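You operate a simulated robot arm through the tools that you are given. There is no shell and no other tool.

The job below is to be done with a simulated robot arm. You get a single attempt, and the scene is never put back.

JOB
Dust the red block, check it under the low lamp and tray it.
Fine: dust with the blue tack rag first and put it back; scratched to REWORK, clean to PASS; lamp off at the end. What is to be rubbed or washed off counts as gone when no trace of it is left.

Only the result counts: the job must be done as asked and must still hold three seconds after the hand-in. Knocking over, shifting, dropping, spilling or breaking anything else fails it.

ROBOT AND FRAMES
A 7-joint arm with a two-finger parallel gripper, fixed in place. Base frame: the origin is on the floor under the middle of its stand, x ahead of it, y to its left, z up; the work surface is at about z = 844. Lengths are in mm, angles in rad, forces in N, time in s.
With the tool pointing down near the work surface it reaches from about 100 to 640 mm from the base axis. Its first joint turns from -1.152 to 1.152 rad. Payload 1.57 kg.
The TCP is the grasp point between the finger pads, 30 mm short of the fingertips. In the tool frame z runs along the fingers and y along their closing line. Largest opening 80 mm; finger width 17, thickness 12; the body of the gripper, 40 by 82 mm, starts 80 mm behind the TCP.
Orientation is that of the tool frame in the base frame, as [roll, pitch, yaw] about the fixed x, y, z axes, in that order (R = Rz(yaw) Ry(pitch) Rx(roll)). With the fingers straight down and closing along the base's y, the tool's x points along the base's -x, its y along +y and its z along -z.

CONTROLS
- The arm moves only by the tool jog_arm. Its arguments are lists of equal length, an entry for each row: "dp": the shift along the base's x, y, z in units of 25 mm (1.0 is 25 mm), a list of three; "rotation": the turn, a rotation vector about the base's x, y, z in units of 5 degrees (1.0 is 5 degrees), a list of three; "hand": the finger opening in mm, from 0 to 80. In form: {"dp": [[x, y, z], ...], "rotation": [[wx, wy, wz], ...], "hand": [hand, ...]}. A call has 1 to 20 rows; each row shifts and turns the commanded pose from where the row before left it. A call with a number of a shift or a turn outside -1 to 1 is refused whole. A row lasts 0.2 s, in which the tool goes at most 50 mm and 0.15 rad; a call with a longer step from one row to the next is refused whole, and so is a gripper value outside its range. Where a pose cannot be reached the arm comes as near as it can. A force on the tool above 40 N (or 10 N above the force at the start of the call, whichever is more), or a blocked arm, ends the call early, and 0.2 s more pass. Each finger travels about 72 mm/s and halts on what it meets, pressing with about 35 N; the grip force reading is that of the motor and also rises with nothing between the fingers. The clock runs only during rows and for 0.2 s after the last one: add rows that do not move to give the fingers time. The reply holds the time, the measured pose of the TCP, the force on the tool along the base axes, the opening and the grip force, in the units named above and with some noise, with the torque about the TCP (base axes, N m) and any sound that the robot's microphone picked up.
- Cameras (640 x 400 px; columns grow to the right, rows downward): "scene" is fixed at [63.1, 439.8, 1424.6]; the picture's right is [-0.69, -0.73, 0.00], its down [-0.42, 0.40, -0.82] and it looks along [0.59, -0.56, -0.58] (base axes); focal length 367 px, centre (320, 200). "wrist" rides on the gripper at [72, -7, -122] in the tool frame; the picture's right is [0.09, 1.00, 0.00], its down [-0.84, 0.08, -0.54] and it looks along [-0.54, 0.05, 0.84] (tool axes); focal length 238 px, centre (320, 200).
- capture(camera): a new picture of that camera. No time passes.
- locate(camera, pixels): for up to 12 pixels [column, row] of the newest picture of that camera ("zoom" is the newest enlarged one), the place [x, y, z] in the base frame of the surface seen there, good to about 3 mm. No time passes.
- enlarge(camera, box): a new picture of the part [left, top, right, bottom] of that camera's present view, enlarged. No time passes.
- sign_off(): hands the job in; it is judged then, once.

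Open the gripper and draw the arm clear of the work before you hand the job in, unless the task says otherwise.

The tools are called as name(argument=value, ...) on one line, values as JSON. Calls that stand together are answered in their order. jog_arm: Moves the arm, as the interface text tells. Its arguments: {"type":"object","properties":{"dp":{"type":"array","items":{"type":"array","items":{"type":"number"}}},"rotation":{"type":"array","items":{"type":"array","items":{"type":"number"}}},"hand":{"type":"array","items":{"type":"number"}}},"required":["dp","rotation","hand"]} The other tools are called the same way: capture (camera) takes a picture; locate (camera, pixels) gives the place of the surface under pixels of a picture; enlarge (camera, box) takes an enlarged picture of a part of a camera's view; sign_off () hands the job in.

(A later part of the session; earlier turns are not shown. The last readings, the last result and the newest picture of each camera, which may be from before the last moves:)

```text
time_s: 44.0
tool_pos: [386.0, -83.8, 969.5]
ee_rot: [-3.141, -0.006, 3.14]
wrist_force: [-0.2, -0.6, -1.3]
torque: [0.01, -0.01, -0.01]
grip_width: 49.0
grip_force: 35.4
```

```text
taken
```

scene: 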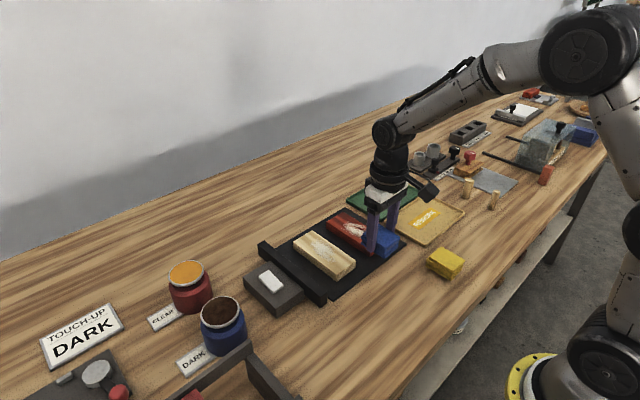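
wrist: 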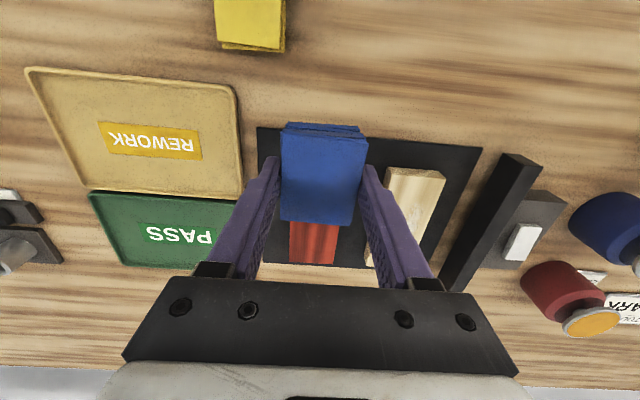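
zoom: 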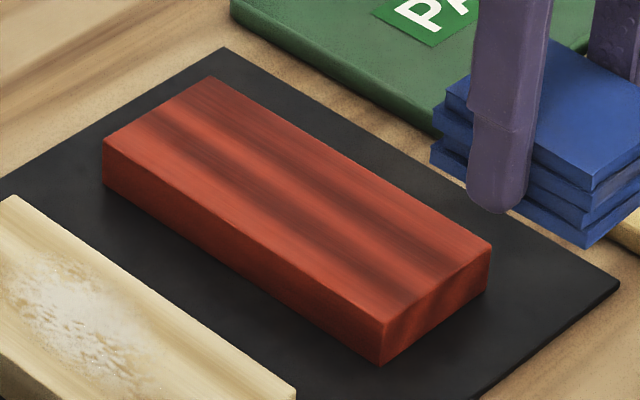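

The dust seems gone. Before putting the rag back I examine the block's top at higher magnification for any trace.

enlarge(camera="scene", box=[325, 212, 365, 237])

enlarge(camera="scene", box=[350, 225, 390, 250])

enlarge(camera="wrist", box=[270, 200, 370, 270])

```text
16.00 times, centred on (345, 224) of scene
```

zoom: 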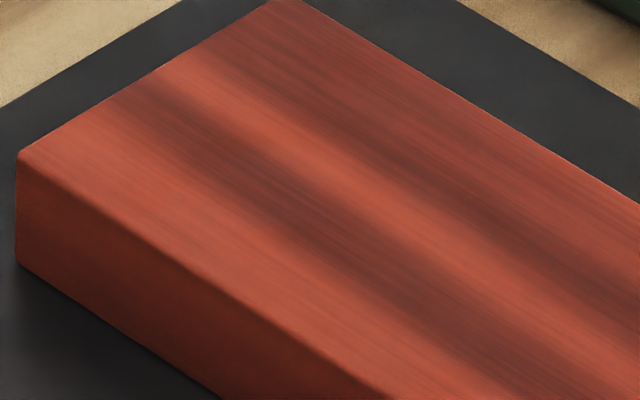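

```text
16.00 times, centred on (370, 238) of scene
```

zoom: 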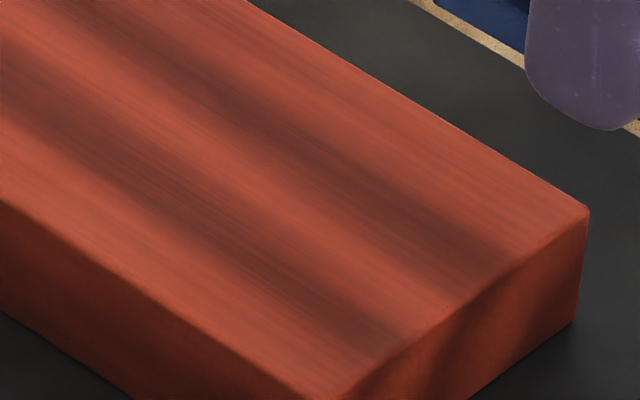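

```text
5.71 times, centred on (320, 235) of wrist
```

zoom: 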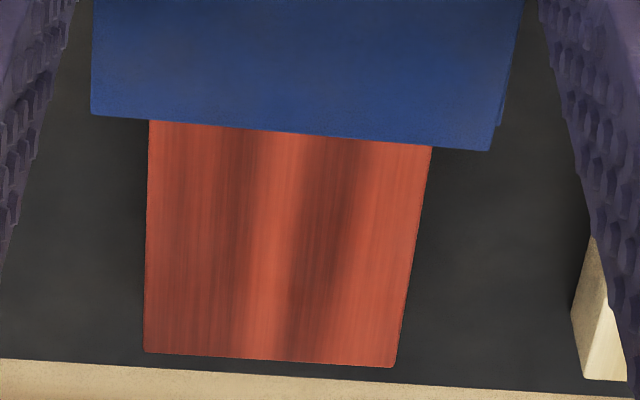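

The top shows clean grain with no trace of dust. Now I measure how the rag sits in the grip so I can put it back precisely.

enlarge(camera="scene", box=[370, 195, 430, 245])

enlarge(camera="wrist", box=[260, 100, 390, 240])

```text
8.00 times, centred on (400, 220) of scene
```

zoom: 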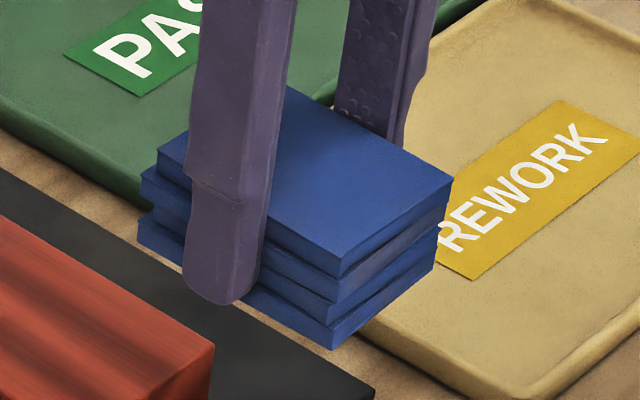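

```text
2.86 times, centred on (325, 170) of wrist
```

zoom: 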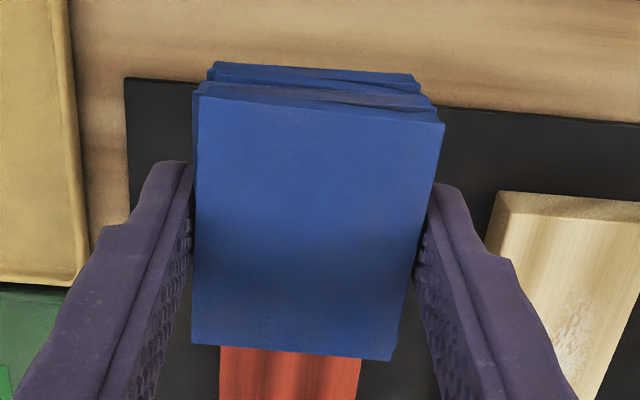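

locate(camera="zoom", pixels=[[203, 102], [438, 128], [388, 352], [196, 338], [320, 120], [290, 345], [310, 220], [198, 220], [415, 240]])

enlarge(camera="scene", box=[370, 195, 430, 245])

locate(camera="zoom", pixels=[[447, 183], [342, 268], [292, 92], [162, 148], [370, 190], [335, 345], [330, 150], [400, 200]])

```text
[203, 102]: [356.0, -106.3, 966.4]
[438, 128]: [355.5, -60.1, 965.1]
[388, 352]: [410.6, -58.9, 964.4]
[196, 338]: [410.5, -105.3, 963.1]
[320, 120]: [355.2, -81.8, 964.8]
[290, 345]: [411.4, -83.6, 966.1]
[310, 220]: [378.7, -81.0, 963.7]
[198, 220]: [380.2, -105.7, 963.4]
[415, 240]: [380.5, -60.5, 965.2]
```

```text
8.00 times, centred on (400, 220) of scene
```

zoom: 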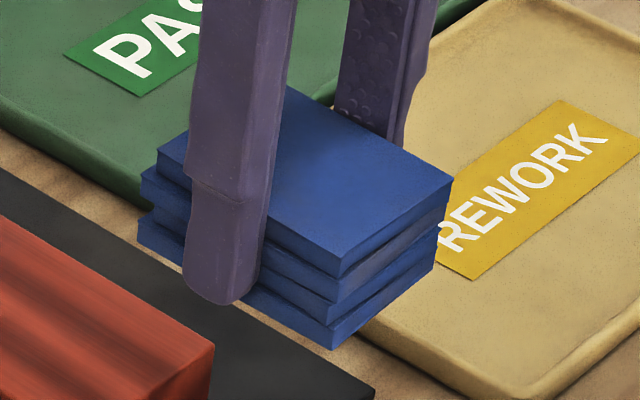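

```text
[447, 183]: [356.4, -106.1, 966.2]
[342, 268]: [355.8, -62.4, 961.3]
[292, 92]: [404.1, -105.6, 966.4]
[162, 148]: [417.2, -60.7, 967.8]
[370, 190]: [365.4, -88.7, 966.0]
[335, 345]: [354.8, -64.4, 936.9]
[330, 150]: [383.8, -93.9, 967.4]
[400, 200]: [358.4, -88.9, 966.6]
```

The rag sits ~3.3 mm toward −x of the TCP, level, top ≈5 mm under the TCP. To restore its centre at (308.4, −4.6) I go to TCP ≈ (311.7, −5), first at a height of about 890.

jog_arm(dp=[[-0.3, 0.3, 0], [-0.5, 0.5, 0], [-0.5, 0.55, 0], [-0.5, 0.55, 0], [-0.5, 0.55, 0], [-0.4, 0.4, 0], [-0.312, 0.3, 0], [0, 0, -0.4], [0, 0, -0.7], [0, 0, -0.8], [0, 0, -0.7], [0, 0, -0.4], [0, 0, -0.194], [0, 0, 0], [0, 0, 0]], rotation=[[0, -0.063, 0], [0, 0, 0], [0, 0, 0], [0, 0, 0], [0, 0, 0], [0, 0, 0], [0, 0, 0], [0, 0, 0], [0, 0, 0], [0, 0, 0], [0, 0, 0], [0, 0, 0], [0, 0, 0], [0, 0, 0], [0, 0, 0]], hand=[10, 10, 10, 10, 10, 10, 10, 10, 10, 10, 10, 10, 10, 10, 10])

enlarge(camera="scene", box=[360, 260, 440, 310])

locate(camera="zoom", pixels=[[320, 180], [340, 200], [380, 200], [350, 260], [420, 210]])

```text
time_s: 47.2
tool_pos: [310.7, -5.6, 890.2]
ee_rot: [-3.141, 0.0, 3.141]
wrist_force: [0.5, 0.5, -0.1]
torque: [0.01, -0.02, 0.0]
grip_width: 48.9
grip_force: 34.6
```

```text
8.00 times, centred on (400, 285) of scene
```

zoom: 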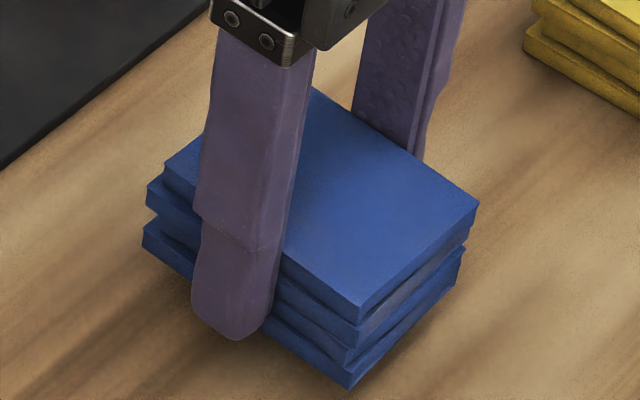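

```text
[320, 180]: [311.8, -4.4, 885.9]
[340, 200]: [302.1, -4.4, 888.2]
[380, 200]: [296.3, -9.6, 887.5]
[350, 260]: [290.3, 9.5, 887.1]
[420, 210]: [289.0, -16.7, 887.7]
```

The rag is about 14 mm over its place and aligned. I lower it slowly to just touch.

jog_arm(dp=[[0, 0, -0.15], [0, 0, -0.15], [0, 0, -0.1], [0, 0, -0.06], [0, 0, -0.04], [0, 0, 0]], rotation=[[0, 0, 0], [0, 0, 0], [0, 0, 0], [0, 0, 0], [0, 0, 0], [0, 0, 0]], hand=[10, 10, 10, 10, 10, 10])

enlarge(camera="scene", box=[360, 260, 440, 310])

locate(camera="zoom", pixels=[[470, 235], [360, 340], [340, 230], [380, 230], [420, 240]])

```text
time_s: 48.6
tool_pos: [312.5, -4.6, 876.5]
ee_rot: [3.141, -0.002, 3.142]
wrist_force: [0.3, 0.1, -0.1]
torque: [0.03, 0.04, -0.03]
grip_width: 48.5
grip_force: 35.0
```

```text
8.00 times, centred on (400, 285) of scene
```

zoom: 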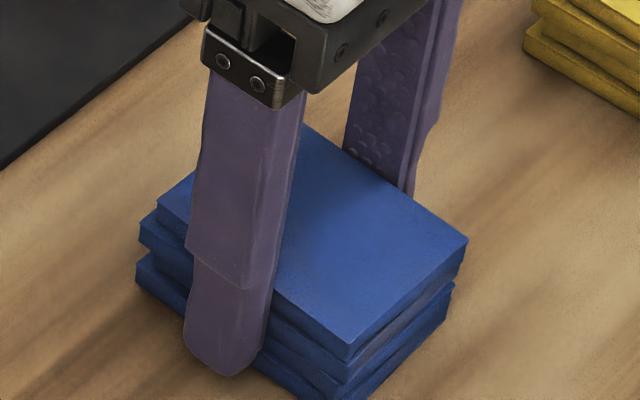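

```text
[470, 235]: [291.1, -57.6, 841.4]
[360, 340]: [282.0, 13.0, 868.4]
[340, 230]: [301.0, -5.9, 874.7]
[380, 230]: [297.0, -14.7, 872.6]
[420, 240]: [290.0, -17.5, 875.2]
```

The corners are within 2–3 zoom pixels of their first positions; still no contact force. I ease down a little more.

jog_arm(dp=[[0, 0, -0.03], [0, 0, 0]], rotation=[[0, 0, 0], [0, 0, 0]], hand=[10, 10])

jog_arm(dp=[[0, 0, -0.02], [0, 0, 0]], rotation=[[0, 0, 0], [0, 0, 0]], hand=[10, 10])

```text
time_s: 49.2
tool_pos: [313.1, -4.0, 876.3]
ee_rot: [-3.141, 0.001, -3.141]
wrist_force: [0.0, 0.0, -1.0]
torque: [0.0, 0.0, 0.01]
grip_width: 48.5
grip_force: 35.2
```

```text
time_s: 49.8
tool_pos: [310.9, -5.4, 875.8]
ee_rot: [3.141, 0.001, 3.14]
wrist_force: [-1.0, 1.7, 6.2]
torque: [0.03, 0.24, -0.06]
grip_width: 48.6
grip_force: 34.7
```

It touches the table (6 N up). I open the hand slowly and then rise straight up.

jog_arm(dp=[[0, 0, 0.01], [0, 0, 0], [0, 0, 0], [0, 0, 0], [0, 0, 0], [0, 0, 0], [0, 0, 0.4], [0, 0, 0.8], [0, 0, 0.8], [0, 0, 0.8], [0, 0, 0.8], [0, 0, 0]], rotation=[[0, 0, 0], [0, 0, 0], [0, 0, 0], [0, 0, 0], [0, 0, 0], [0, 0, 0], [0, 0, 0], [0, 0, 0], [0, 0, 0], [0, 0, 0], [0, 0, 0], [0, 0, 0]], hand=[50, 54, 60, 68, 78, 80, 80, 80, 80, 80, 80, 80])

enlarge(camera="scene", box=[360, 260, 440, 310])

locate(camera="zoom", pixels=[[280, 118], [462, 246], [348, 343], [165, 206], [320, 228], [150, 285], [360, 385], [220, 160], [405, 292], [255, 272], [370, 175]])

```text
time_s: 52.4
tool_pos: [311.5, -4.0, 967.3]
ee_rot: [-3.141, 0.0, 3.141]
wrist_force: [0.4, 0.0, 0.3]
torque: [-0.02, 0.02, 0.0]
grip_width: 80.0
grip_force: 0.0
```

```text
8.00 times, centred on (400, 285) of scene
```

zoom: 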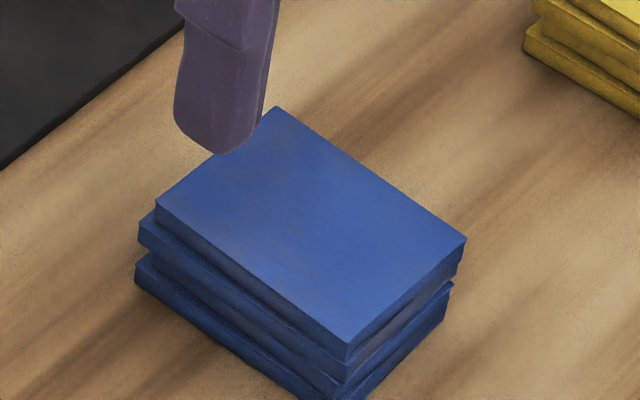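

```text
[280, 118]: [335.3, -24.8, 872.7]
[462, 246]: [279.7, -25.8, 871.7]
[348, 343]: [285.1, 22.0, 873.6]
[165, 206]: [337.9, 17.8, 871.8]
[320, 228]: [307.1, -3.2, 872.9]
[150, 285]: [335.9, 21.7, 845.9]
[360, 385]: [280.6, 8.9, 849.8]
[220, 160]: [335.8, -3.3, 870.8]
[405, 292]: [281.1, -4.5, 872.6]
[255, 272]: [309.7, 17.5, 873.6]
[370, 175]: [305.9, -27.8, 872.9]
```

The rag is back within ~1 mm of its original spot. Next I check the heights around the lamp box before going to its switch.

locate(camera="scene", pixels=[[187, 272], [222, 310], [205, 280], [240, 305], [190, 300], [122, 322], [270, 278], [262, 275], [276, 287]])

jog_arm(dp=[[0, 0, 0.8], [0.5, 0.45, 0], [0.8, 0.75, 0], [0.95, 0.875, 0], [0.95, 0.875, 0], [0.95, 0.875, 0], [0.95, 0.875, 0], [0.95, 0.875, 0], [0.9, 0.8, 0], [0.662, 0.625, 0], [0, 0, 0]], rotation=[[0, 0, 0], [0, 0, 0], [0, 0, 0], [0, 0, 0], [0, 0, 0], [0, 0, 0], [0, 0, 0], [0, 0, 0], [0, 0, 0], [0, 0, 0], [0, 0, 0]], hand=[60, 40, 20, 5, 0, 0, 0, 0, 0, 0, 0])

capture(camera="wrist")

enlarge(camera="scene", box=[220, 180, 340, 320])

```text
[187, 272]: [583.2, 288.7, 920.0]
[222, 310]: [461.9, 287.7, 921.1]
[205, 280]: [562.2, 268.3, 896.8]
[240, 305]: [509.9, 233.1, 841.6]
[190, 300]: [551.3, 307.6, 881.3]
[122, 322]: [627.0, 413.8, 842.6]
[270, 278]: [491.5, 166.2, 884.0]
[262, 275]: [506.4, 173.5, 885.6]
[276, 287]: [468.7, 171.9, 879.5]
```

```text
time_s: 54.8
tool_pos: [500.8, 171.0, 986.6]
ee_rot: [-3.141, 0.0, -3.141]
wrist_force: [0.3, -0.1, 0.3]
torque: [-0.02, -0.05, -0.03]
grip_width: 0.0
grip_force: 21.5
```

```text
taken
```

wrist: 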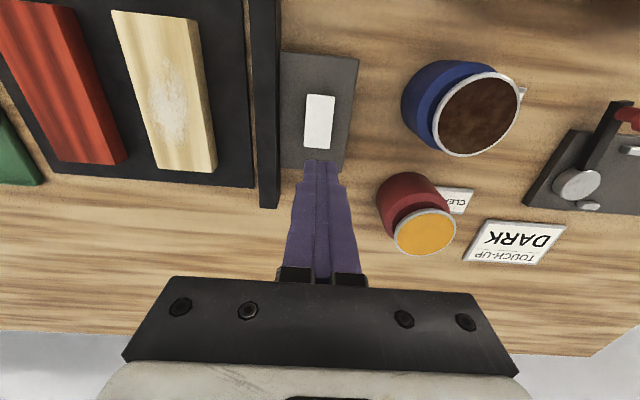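

```text
2.86 times, centred on (280, 250) of scene
```

zoom: 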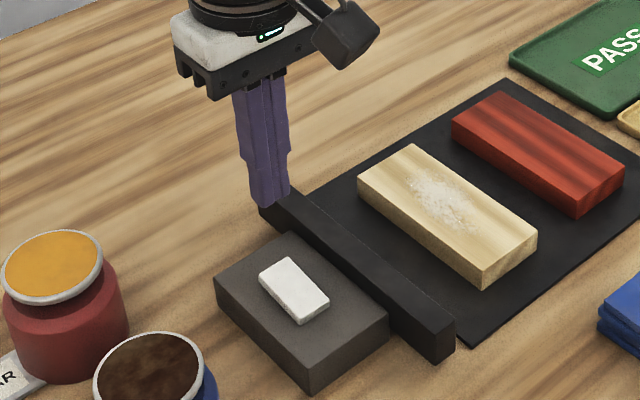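

The closed fingertips hang above the far end of the rocker (x≈502, y≈170). I descend to about 3 mm above it.

jog_arm(dp=[[0, 0, -0.7], [0, 0, -0.8], [0, 0, -0.7], [0, 0, -0.4], [0, 0, -0.1], [0, 0, 0]], rotation=[[0, 0, 0], [0, 0, 0], [0, 0, 0], [0, 0, 0], [0, 0, 0], [0, 0, 0]], hand=[0, 0, 0, 0, 0, 0])

enlarge(camera="scene", box=[230, 230, 330, 310])

capture(camera="wrist")

```text
time_s: 56.2
tool_pos: [501.4, 170.9, 918.2]
ee_rot: [3.141, 0.001, -3.142]
wrist_force: [0.1, -0.6, 0.2]
torque: [-0.04, -0.03, -0.02]
grip_width: 0.0
grip_force: 21.4
```

```text
5.00 times, centred on (280, 270) of scene
```

zoom: 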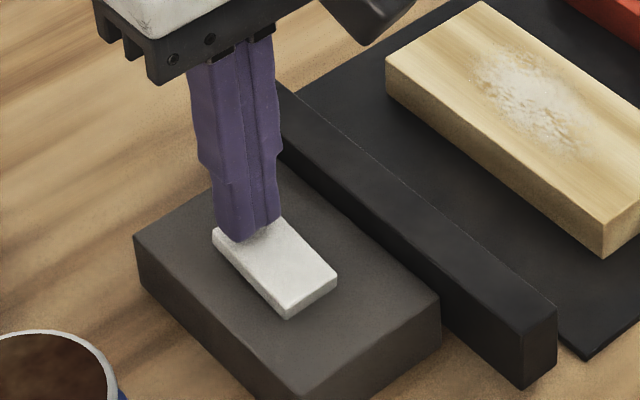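

```text
taken
```

wrist: 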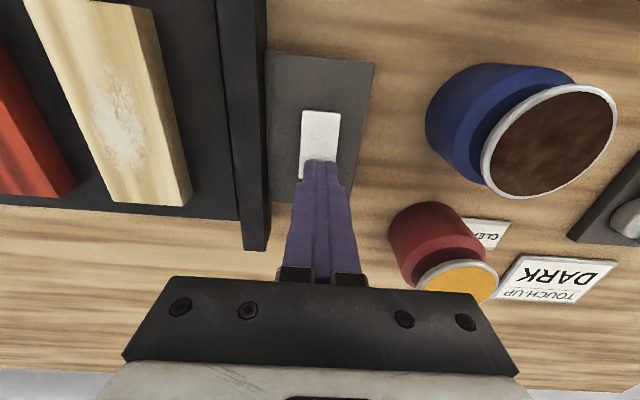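

The tips are right over the rocker's far end. I press down in small steps, watching the force.

jog_arm(dp=[[0, 0, -0.08], [0, 0, -0.08], [0, 0, -0.08], [0, 0, 0]], rotation=[[0, 0, 0], [0, 0, 0], [0, 0, 0], [0, 0, 0]], hand=[0, 0, 0, 0])

enlarge(camera="scene", box=[230, 230, 330, 310])

```text
time_s: 57.2
tool_pos: [501.8, 170.6, 911.8]
ee_rot: [3.142, 0.001, 3.141]
wrist_force: [-0.1, -0.8, 0.4]
torque: [0.01, -0.02, 0.02]
grip_width: 0.0
grip_force: 21.2
```

```text
5.00 times, centred on (280, 270) of scene
```

zoom: 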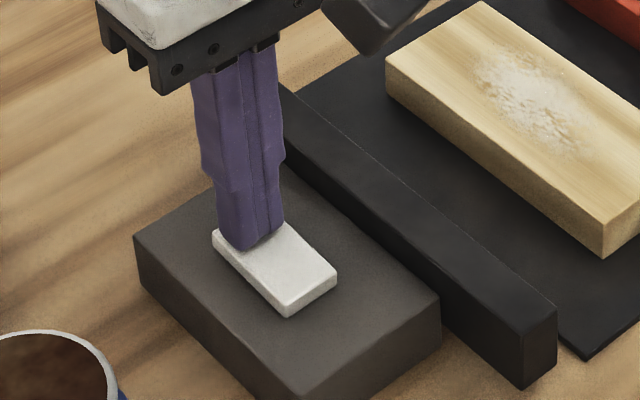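

No contact force yet at tip height ≈883. I press on a few millimetres more.

jog_arm(dp=[[0, 0, -0.06], [0, 0, -0.06], [0, 0, 0]], rotation=[[0, 0, 0], [0, 0, 0], [0, 0, 0]], hand=[0, 0, 0])

jog_arm(dp=[[0, 0, -0.06], [0, 0, -0.04], [0, 0, 0]], rotation=[[0, 0, 0], [0, 0, 0], [0, 0, 0]], hand=[0, 0, 0])

enlarge(camera="scene", box=[230, 230, 330, 310])

```text
time_s: 58.0
tool_pos: [501.9, 170.0, 910.5]
ee_rot: [3.139, 0.003, -3.141]
wrist_force: [-0.4, -1.6, 8.5]
torque: [-0.09, 0.08, 0.04]
grip_width: 0.0
grip_force: 21.3
heard: click
```

```text
time_s: 58.8
tool_pos: [503.5, 171.3, 910.8]
ee_rot: [3.139, 0.006, -3.141]
wrist_force: [-7.7, -8.6, 32.9]
torque: [-0.26, 0.54, 0.05]
grip_width: 0.0
grip_force: 21.0
```

```text
5.00 times, centred on (280, 270) of scene
```

zoom: 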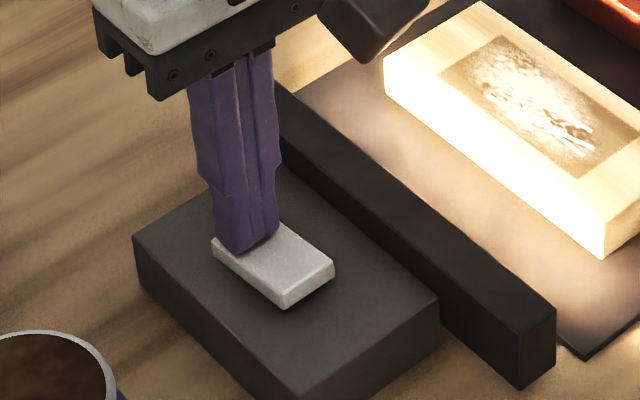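

A click was heard and the lamp is on, lighting the blocks. I rise off the switch and look at the red block under the raking light.

jog_arm(dp=[[0, 0, 0.3], [0, 0, 0.8], [0, 0, 0.9], [0, 0, 0.9], [0, 0, 0.9], [0, 0, 0]], rotation=[[0, 0, 0], [0, 0, 0], [0, 0, 0], [0, 0, 0], [0, 0, 0], [0, 0, 0]], hand=[0, 0, 0, 0, 0, 0])

capture(camera="scene")

enlarge(camera="scene", box=[310, 200, 410, 262])

capture(camera="wrist")

```text
time_s: 60.2
tool_pos: [502.9, 173.4, 1002.8]
ee_rot: [-3.141, -0.001, 3.14]
wrist_force: [0.4, 0.4, 0.7]
torque: [0.01, 0.02, -0.02]
grip_width: 0.0
grip_force: 21.2
```

```text
taken
```

scene: 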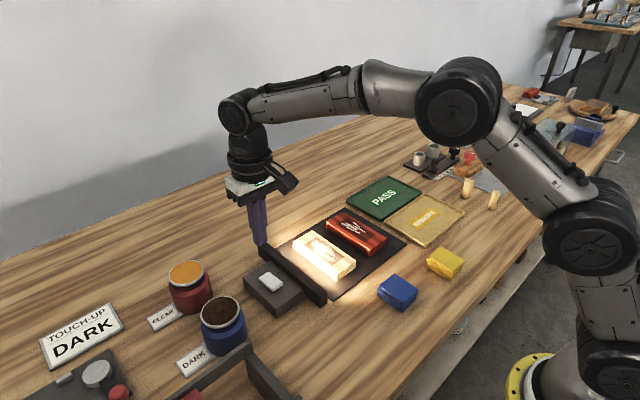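

```text
6.40 times, centred on (360, 231) of scene
```

zoom: 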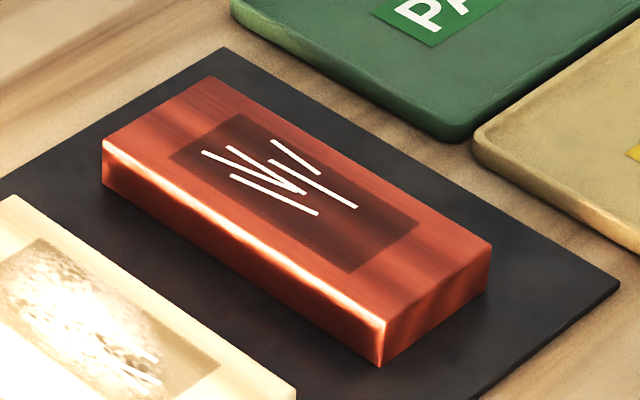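

```text
taken
```

wrist: 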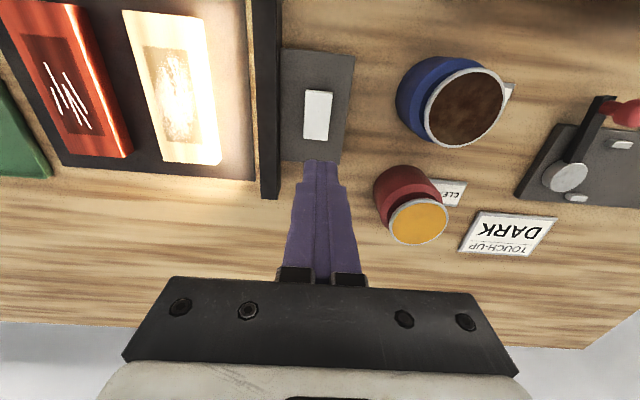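

Under the raking light the red block shows several straight scratches (zoom (200–360, 140–215)), so it is for REWORK. I take a closer look to be sure these are scratches and no dust remains.

enlarge(camera="scene", box=[330, 212, 380, 243])

enlarge(camera="wrist", box=[0, 0, 140, 180])

```text
12.80 times, centred on (355, 228) of scene
```

zoom: 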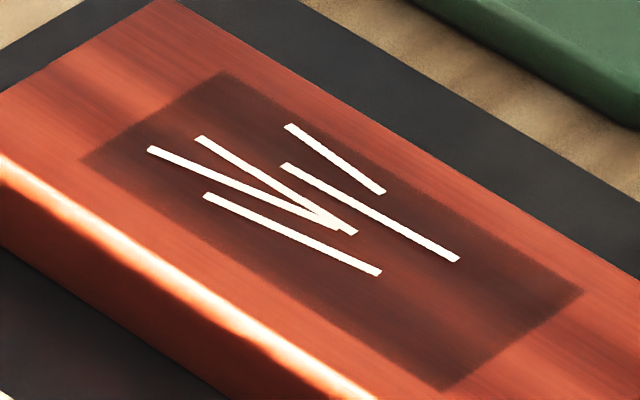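

```text
2.22 times, centred on (70, 90) of wrist
```

zoom: 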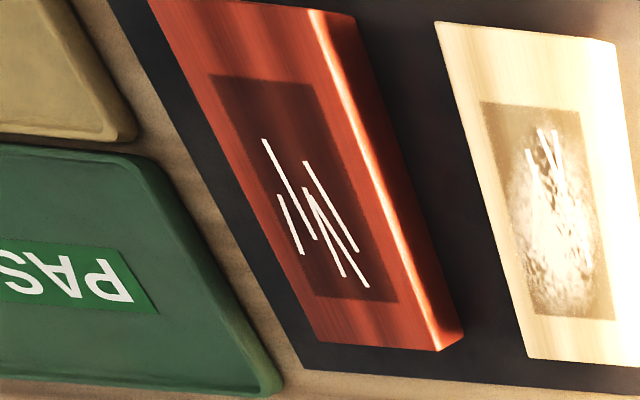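

These are clear scratches with no dust left, so the block goes to REWORK. I move above the red block with the hand opening.

jog_arm(dp=[[-0.05, -0.6, 0], [-0.05, -0.9, 0], [-0.05, -0.95, 0], [-0.05, -0.95, 0], [-0.05, -0.95, 0], [-0.05, -0.95, 0], [-0.05, -0.95, 0], [-0.05, -0.95, 0], [-0.05, -0.95, 0], [-0.05, -0.95, 0], [-0.02, -0.84, 0], [0, 0, -0.5], [0, 0, -0.8], [0, 0, -0.8], [0, 0, -0.4], [0, 0, 0]], rotation=[[0, 0, 0], [0, 0, 0], [0, 0, 0], [0, 0, 0], [0, 0, 0], [0, 0, 0], [0, 0, 0], [0, 0, 0], [0, 0, 0], [0, 0, 0], [0, 0, 0], [0, 0, 0], [0, 0, 0], [0, 0, 0], [0, 0, 0], [0, 0, 0]], hand=[0, 20, 40, 60, 75, 80, 80, 80, 80, 80, 80, 80, 80, 80, 80, 80])

capture(camera="wrist")

enlarge(camera="scene", box=[290, 170, 430, 270])

```text
time_s: 63.6
tool_pos: [489.3, -77.2, 939.5]
ee_rot: [-3.14, -0.001, -3.141]
wrist_force: [-1.3, -1.8, 0.6]
torque: [0.03, -0.01, 0.01]
grip_width: 79.9
grip_force: 0.0
```

```text
taken
```

wrist: 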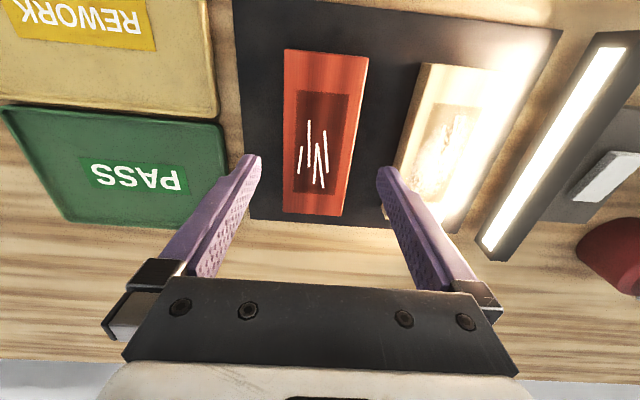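

```text
4.00 times, centred on (360, 220) of scene
```

zoom: 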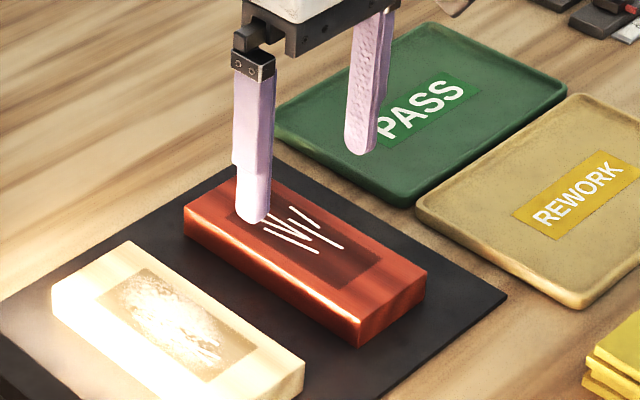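

I'm above the block; I verify its centre from the wrist view before descending.

locate(camera="wrist", pixels=[[288, 53], [365, 62], [338, 213], [286, 209], [287, 130], [350, 130], [322, 150], [260, 180], [370, 100]])

locate(camera="scene", pixels=[[351, 256], [380, 256], [330, 250], [410, 245]])

```text
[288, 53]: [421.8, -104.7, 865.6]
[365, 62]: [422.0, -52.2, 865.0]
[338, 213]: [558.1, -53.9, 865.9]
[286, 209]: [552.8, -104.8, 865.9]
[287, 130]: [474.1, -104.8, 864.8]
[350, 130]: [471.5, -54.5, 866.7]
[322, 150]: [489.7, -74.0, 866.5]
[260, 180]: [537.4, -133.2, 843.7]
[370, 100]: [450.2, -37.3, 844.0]
```

```text
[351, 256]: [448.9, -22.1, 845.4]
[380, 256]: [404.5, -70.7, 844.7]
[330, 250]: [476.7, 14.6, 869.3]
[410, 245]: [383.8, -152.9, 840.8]
```

The block centre is (489.5, −79), top z≈866. I descend astride it.

jog_arm(dp=[[0.02, -0.02, -0.7], [0, 0, -0.8], [0, 0, -0.5], [0, 0, -0.3], [0, 0, -0.15], [0, 0, 0], [0, 0, -0.05], [0, 0, 0]], rotation=[[0, 0, 0], [0, 0, 0], [0, 0, 0], [0, 0, 0], [0, 0, 0], [0, 0, 0], [0, 0, 0], [0, 0, 0]], hand=[80, 80, 80, 80, 80, 80, 80, 80])

enlarge(camera="scene", box=[300, 180, 420, 260])

capture(camera="wrist")

```text
time_s: 65.4
tool_pos: [489.2, -79.8, 876.8]
ee_rot: [3.14, 0.002, 3.141]
wrist_force: [-0.2, 0.1, -0.4]
torque: [0.03, 0.0, 0.01]
grip_width: 79.9
grip_force: 0.2
```

```text
5.00 times, centred on (360, 220) of scene
```

zoom: 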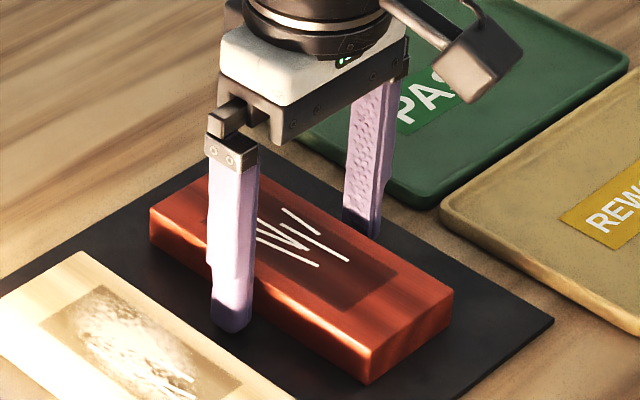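

```text
taken
```

wrist: 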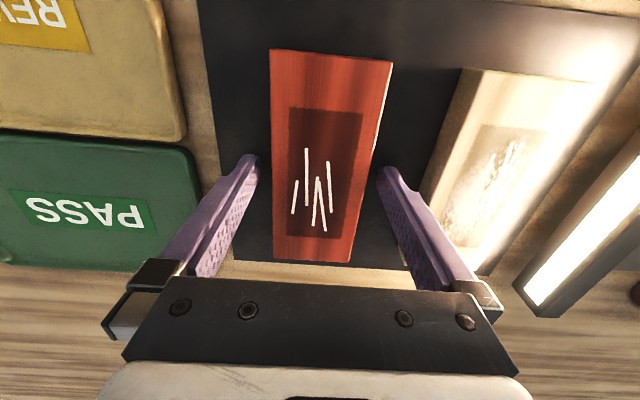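

Fingers straddle the block with room on both sides, tips ≈2–3 mm above the mat. I lower 0.7 mm and close.

jog_arm(dp=[[0, 0, -0.03], [0, 0, 0], [0, 0, 0], [0, 0, 0], [0, 0, 0], [0, 0, 0], [0, 0, 0]], rotation=[[0, 0, 0], [0, 0, 0], [0, 0, 0], [0, 0, 0], [0, 0, 0], [0, 0, 0], [0, 0, 0]], hand=[80, 70, 62, 56, 48, 40, 30])

jog_arm(dp=[[0, 0, 0.05], [0, 0, 0.05], [0, 0, 0.05], [0, 0, 0.1], [0, 0, 0.15], [0, 0, 0]], rotation=[[0, 0, 0], [0, 0, 0], [0, 0, 0], [0, 0, 0], [0, 0, 0], [0, 0, 0]], hand=[10, 10, 10, 10, 10, 10])

enlarge(camera="scene", box=[300, 180, 420, 260])

```text
time_s: 67.0
tool_pos: [490.5, -79.6, 876.2]
ee_rot: [3.141, 0.001, 3.141]
wrist_force: [0.8, -1.2, -0.2]
torque: [-0.01, -0.01, -0.01]
grip_width: 59.7
grip_force: 35.1
```

```text
time_s: 68.4
tool_pos: [489.6, -80.3, 886.1]
ee_rot: [-3.141, 0.0, -3.141]
wrist_force: [0.8, -1.0, -1.7]
torque: [0.0, -0.03, 0.0]
grip_width: 59.2
grip_force: 35.3
```

```text
5.00 times, centred on (360, 220) of scene
```

zoom: 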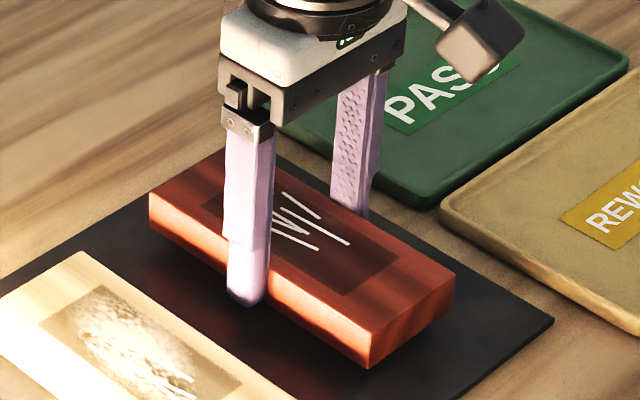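

The block is held at 59.2 mm and is off the mat. I lift it gently to about z = 950.

jog_arm(dp=[[0, 0, 0.2], [0, 0, 0.4], [0, 0, 0.5], [0, 0, 0.5], [0, 0, 0.5], [0, 0, 0.4], [0, 0, 0]], rotation=[[0, 0, 0], [0, 0, 0], [0, 0, 0], [0, 0, 0], [0, 0, 0], [0, 0, 0], [0, 0, 0]], hand=[10, 10, 10, 10, 10, 10, 10])

enlarge(camera="scene", box=[280, 140, 440, 260])

```text
time_s: 70.0
tool_pos: [487.1, -78.3, 949.7]
ee_rot: [3.141, 0.0, -3.141]
wrist_force: [0.7, -0.6, -1.3]
torque: [-0.01, -0.03, 0.01]
grip_width: 59.3
grip_force: 35.4
```

```text
3.33 times, centred on (360, 200) of scene
```

zoom: 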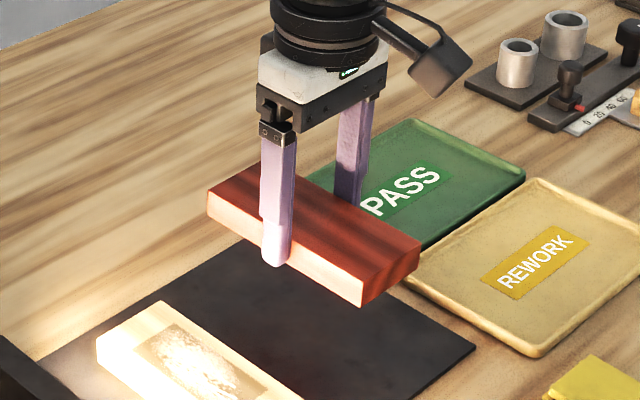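

The block is firmly held and level. I turn it −90° about z while carrying it toward the REWORK tray centre (414.5, −258), first half now.

jog_arm(dp=[[-0.1, -0.2, 0], [-0.1667, -0.4, 0], [-0.1667, -0.4, 0], [-0.1667, -0.4, 0], [-0.1667, -0.4, 0], [-0.1667, -0.4, 0], [-0.1667, -0.4, 0], [-0.1667, -0.4, 0], [-0.1667, -0.4, 0], [0, 0, 0]], rotation=[[0, 0, -0.6], [0, 0, -1], [0, 0, -1], [0, 0, -1], [0, 0, -1], [0, 0, -1], [0, 0, -1], [0, 0, -1], [0, 0, -1], [0, 0, 0]], hand=[10, 10, 10, 10, 10, 10, 10, 10, 10, 10])

capture(camera="scene")

```text
time_s: 72.2
tool_pos: [453.2, -164.6, 948.8]
ee_rot: [-3.14, 0.0, 2.39]
wrist_force: [0.0, 0.2, -1.9]
torque: [0.0, 0.0, -0.01]
grip_width: 59.4
grip_force: 35.4
```

```text
taken
```

scene: 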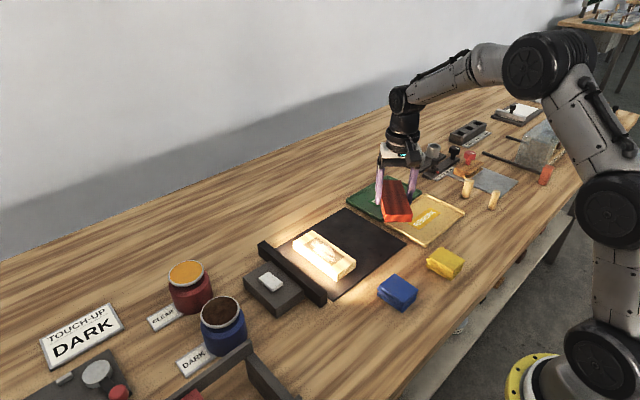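

Half-turned and still held (59.4 mm). I complete the turn and travel.

jog_arm(dp=[[-0.157, -0.376, 0], [-0.157, -0.376, 0], [-0.157, -0.376, 0], [-0.157, -0.376, 0], [-0.157, -0.376, 0], [-0.157, -0.376, 0], [-0.157, -0.376, 0], [-0.157, -0.376, 0], [-0.157, -0.376, 0], [-0.153, -0.376, 0], [0, 0, 0]], rotation=[[0, 0, -1], [0, 0, -1], [0, 0, -1], [0, 0, -1], [0, 0, -1], [0, 0, -1], [0, 0, -1], [0, 0, -1], [0, 0, -1], [0, 0, -0.4], [0, 0, 0]], hand=[10, 10, 10, 10, 10, 10, 10, 10, 10, 10, 10])

capture(camera="scene")

capture(camera="wrist")

```text
time_s: 74.6
tool_pos: [415.6, -256.8, 948.5]
ee_rot: [-3.141, -0.002, 1.569]
wrist_force: [0.3, 0.1, -0.8]
torque: [0.03, -0.01, 0.05]
grip_width: 59.0
grip_force: 34.6
```

```text
taken
```

scene: 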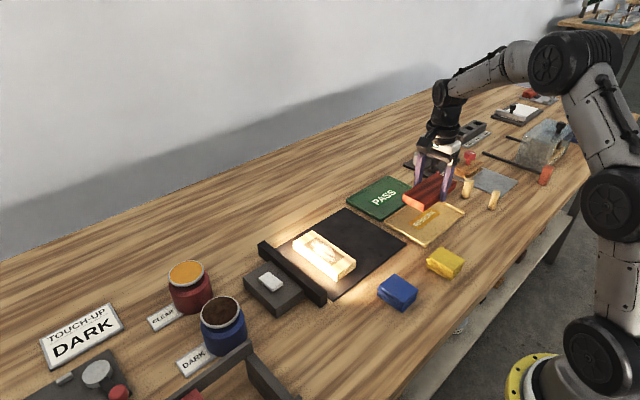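

```text
taken
```

wrist: 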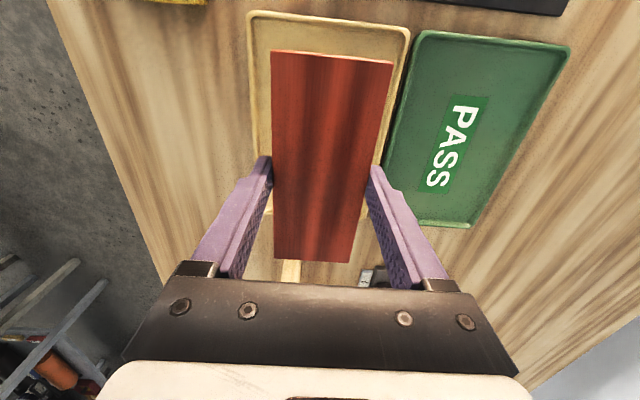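

The block is over the REWORK tray, its long side along y. I check both outlines before lowering.

locate(camera="wrist", pixels=[[274, 54], [388, 64], [350, 258], [276, 254], [250, 16], [407, 34], [325, 30], [330, 150], [271, 170], [370, 170]])

enlarge(camera="scene", box=[370, 150, 490, 260])

```text
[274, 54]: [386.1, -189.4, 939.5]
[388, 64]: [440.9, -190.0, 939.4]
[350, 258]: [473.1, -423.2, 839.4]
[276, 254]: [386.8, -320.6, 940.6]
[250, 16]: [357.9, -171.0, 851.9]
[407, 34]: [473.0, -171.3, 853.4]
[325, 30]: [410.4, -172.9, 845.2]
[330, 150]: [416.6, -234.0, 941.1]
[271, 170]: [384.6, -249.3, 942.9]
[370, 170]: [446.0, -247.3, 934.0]
```

```text
3.64 times, centred on (430, 205) of scene
```

zoom: 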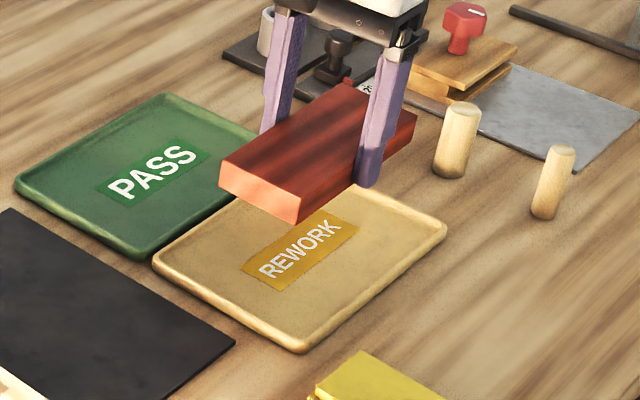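

The block (x 386–441, y −190…−327) lies well inside the tray (x 356–474, y −347…−169). I lower it to a few mm over the tray floor.

jog_arm(dp=[[0, 0, -0.3], [0, 0, -0.5], [0, 0, -0.6], [0, 0, -0.5], [0, 0, -0.4], [0, 0, -0.2], [0, 0, -0.1], [0, 0, 0]], rotation=[[0, 0, 0], [0, 0, 0], [0, 0, 0], [0, 0, 0], [0, 0, 0], [0, 0, 0], [0, 0, 0], [0, 0, 0]], hand=[10, 10, 10, 10, 10, 10, 10, 10])

jog_arm(dp=[[0, 0, -0.06], [0, 0, -0.06], [0, 0, 0]], rotation=[[0, 0, 0], [0, 0, 0], [0, 0, 0]], hand=[10, 10, 10])

enlarge(camera="scene", box=[370, 170, 480, 260])

```text
time_s: 76.4
tool_pos: [415.4, -259.1, 883.9]
ee_rot: [3.14, -0.001, 1.57]
wrist_force: [-0.6, 0.6, -1.2]
torque: [0.01, 0.01, 0.0]
grip_width: 59.1
grip_force: 34.7
```

```text
time_s: 77.2
tool_pos: [415.5, -258.8, 880.0]
ee_rot: [3.141, -0.001, 1.572]
wrist_force: [-0.3, -0.6, -0.6]
torque: [0.03, 0.0, -0.02]
grip_width: 59.3
grip_force: 34.9
```

```text
4.44 times, centred on (425, 215) of scene
```

zoom: 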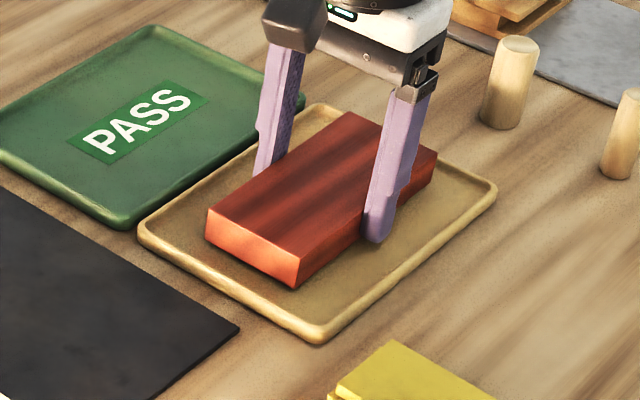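

Nearly down; I continue in 1 mm steps until it touches.

jog_arm(dp=[[0, 0, -0.04], [0, 0, -0.04], [0, 0, 0]], rotation=[[0, 0, 0], [0, 0, 0], [0, 0, 0]], hand=[10, 10, 10])

jog_arm(dp=[[0, 0, -0.03], [0, 0, 0]], rotation=[[0, 0, 0], [0, 0, 0]], hand=[10, 10])

```text
time_s: 78.0
tool_pos: [415.6, -256.3, 878.5]
ee_rot: [3.141, 0.001, 1.57]
wrist_force: [-0.3, 0.1, -1.4]
torque: [0.02, -0.01, 0.04]
grip_width: 59.4
grip_force: 34.4
```

```text
time_s: 78.6
tool_pos: [416.3, -257.4, 877.8]
ee_rot: [3.141, -0.001, 1.571]
wrist_force: [0.0, 0.1, -2.3]
torque: [-0.02, 0.01, 0.01]
grip_width: 59.3
grip_force: 34.8
```

No contact yet at z ≈ 878.9 commanded. I keep stepping down by ~0.7 mm.

jog_arm(dp=[[0, 0, -0.03], [0, 0, 0]], rotation=[[0, 0, 0], [0, 0, 0]], hand=[10, 10])

jog_arm(dp=[[0, 0, -0.03], [0, 0, 0]], rotation=[[0, 0, 0], [0, 0, 0]], hand=[10, 10])

```text
time_s: 79.2
tool_pos: [415.3, -257.3, 876.8]
ee_rot: [3.142, 0.0, 1.571]
wrist_force: [-0.5, 0.5, -1.4]
torque: [0.0, 0.01, 0.01]
grip_width: 59.4
grip_force: 34.8
```

```text
time_s: 79.8
tool_pos: [415.5, -258.3, 877.4]
ee_rot: [3.14, 0.0, 1.57]
wrist_force: [2.0, -0.5, 1.0]
torque: [0.19, 0.06, -0.09]
grip_width: 59.3
grip_force: 34.6
```

Contact begins (force +1 N, torque 0.19). I settle 0.5 mm more and release slowly, opening only to 68 mm to stay clear of the tray rims, then rise.

jog_arm(dp=[[0, 0, -0.02], [0, 0, 0], [0, 0, 0], [0, 0, 0], [0, 0, 0], [0, 0, 0]], rotation=[[0, 0, 0], [0, 0, 0], [0, 0, 0], [0, 0, 0], [0, 0, 0], [0, 0, 0]], hand=[10, 60, 62, 65, 68, 68])

enlarge(camera="scene", box=[370, 170, 480, 260])

capture(camera="wrist")

```text
time_s: 81.2
tool_pos: [413.9, -258.5, 874.4]
ee_rot: [3.141, 0.0, 1.569]
wrist_force: [0.6, 0.4, 0.0]
torque: [0.02, 0.01, -0.02]
grip_width: 67.8
grip_force: 0.0
```

```text
4.44 times, centred on (425, 215) of scene
```

zoom: 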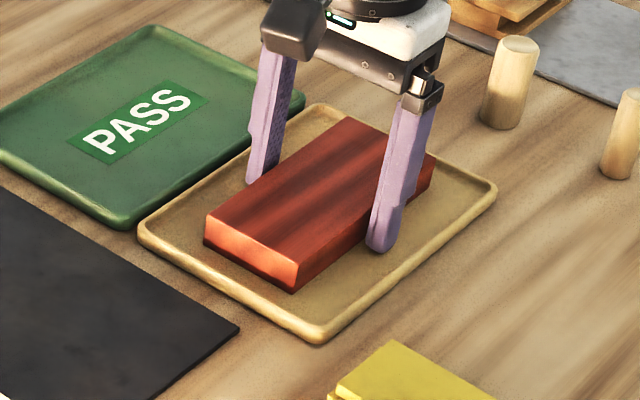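

```text
taken
```

wrist: 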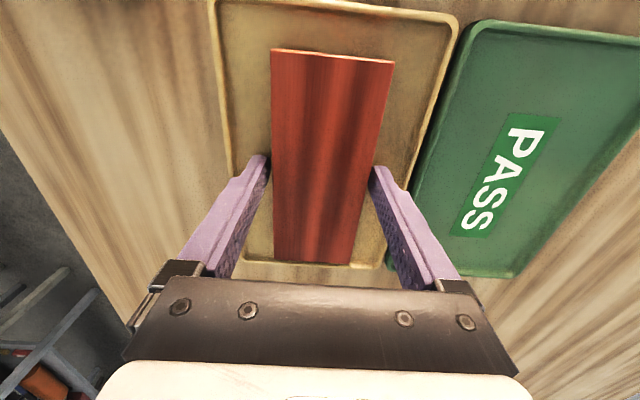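

The block rests in the REWORK tray and is released. I rise straight up.

jog_arm(dp=[[0, 0, 0.2], [0, 0, 0.5], [0, 0, 0.8], [0, 0, 0.9], [0, 0, 0.9], [0, 0, 0.9], [0, 0, 0.3], [0, 0, 0]], rotation=[[0, 0, 0], [0, 0, 0], [0, 0, 0], [0, 0, 0], [0, 0, 0], [0, 0, 0], [0, 0, 0], [0, 0, 0]], hand=[68, 68, 68, 68, 68, 68, 68, 68])

enlarge(camera="scene", box=[340, 160, 490, 270])

```text
time_s: 83.0
tool_pos: [415.2, -257.5, 987.8]
ee_rot: [3.141, -0.001, 1.571]
wrist_force: [0.1, -0.6, 0.0]
torque: [-0.02, -0.01, -0.01]
grip_width: 68.0
grip_force: 0.1
```

```text
3.64 times, centred on (415, 215) of scene
```

zoom: 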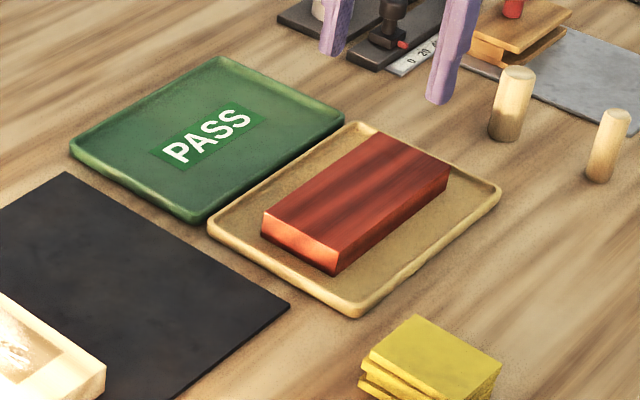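

The block lies flat inside the REWORK tray. I turn the wrist back by +90° while travelling toward the lamp switch, closing the fingers.

jog_arm(dp=[[0.119, 0.5, 0], [0.119, 0.85, 0], [0.119, 0.88, 0], [0.119, 0.88, 0], [0.119, 0.88, 0], [0.119, 0.88, 0], [0.119, 0.88, 0], [0.119, 0.88, 0], [0.119, 0.88, 0], [0.119, 0.88, 0], [0.119, 0.88, 0], [0.119, 0.88, 0], [0.119, 0.88, 0], [0.119, 0.88, 0], [0.119, 0.88, 0], [0.119, 0.88, 0], [0.119, 0.88, 0], [0.119, 0.88, 0], [0.119, 0.88, 0], [0.119, 0.81, 0]], rotation=[[0, 0, 0.5], [0, 0, 1], [0, 0, 1], [0, 0, 1], [0, 0, 1], [0, 0, 1], [0, 0, 1], [0, 0, 1], [0, 0, 1], [0, 0, 1], [0, 0, 1], [0, 0, 1], [0, 0, 1], [0, 0, 1], [0, 0, 1], [0, 0, 1], [0, 0, 1], [0, 0, 1], [0, 0, 0.5], [0, 0, 0]], hand=[60, 40, 20, 5, 0, 0, 0, 0, 0, 0, 0, 0, 0, 0, 0, 0, 0, 0, 0, 0])

jog_arm(dp=[[0, 0, 0], [0, 0, 0]], rotation=[[0, 0, 0], [0, 0, 0]], hand=[0, 0])

capture(camera="wrist")

enlarge(camera="scene", box=[220, 200, 340, 320])

```text
time_s: 87.2
tool_pos: [475.5, 170.4, 985.9]
ee_rot: [-3.14, -0.001, 3.141]
wrist_force: [-0.6, -0.4, -0.8]
torque: [0.01, 0.0, -0.05]
grip_width: 0.0
grip_force: 21.1
```

```text
time_s: 87.8
tool_pos: [476.0, 170.7, 985.5]
ee_rot: [-3.141, -0.001, 3.14]
wrist_force: [0.0, 0.6, 0.0]
torque: [0.02, -0.03, -0.03]
grip_width: 0.0
grip_force: 20.8
```

```text
taken
```

wrist: 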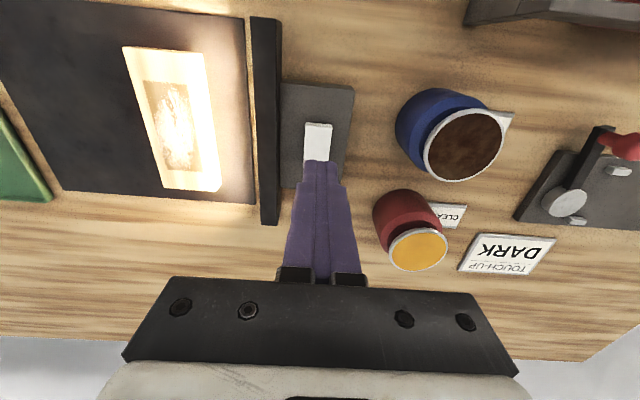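

```text
3.33 times, centred on (280, 260) of scene
```

zoom: 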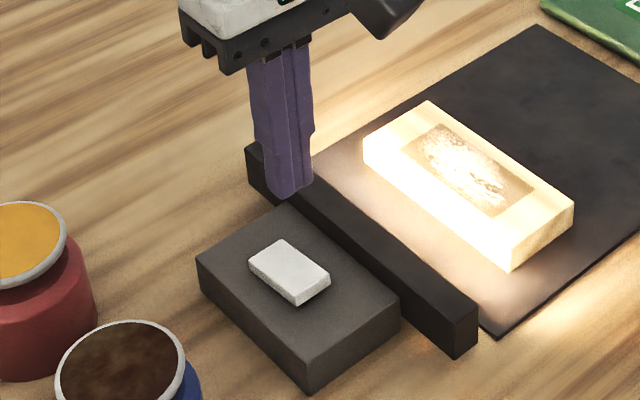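

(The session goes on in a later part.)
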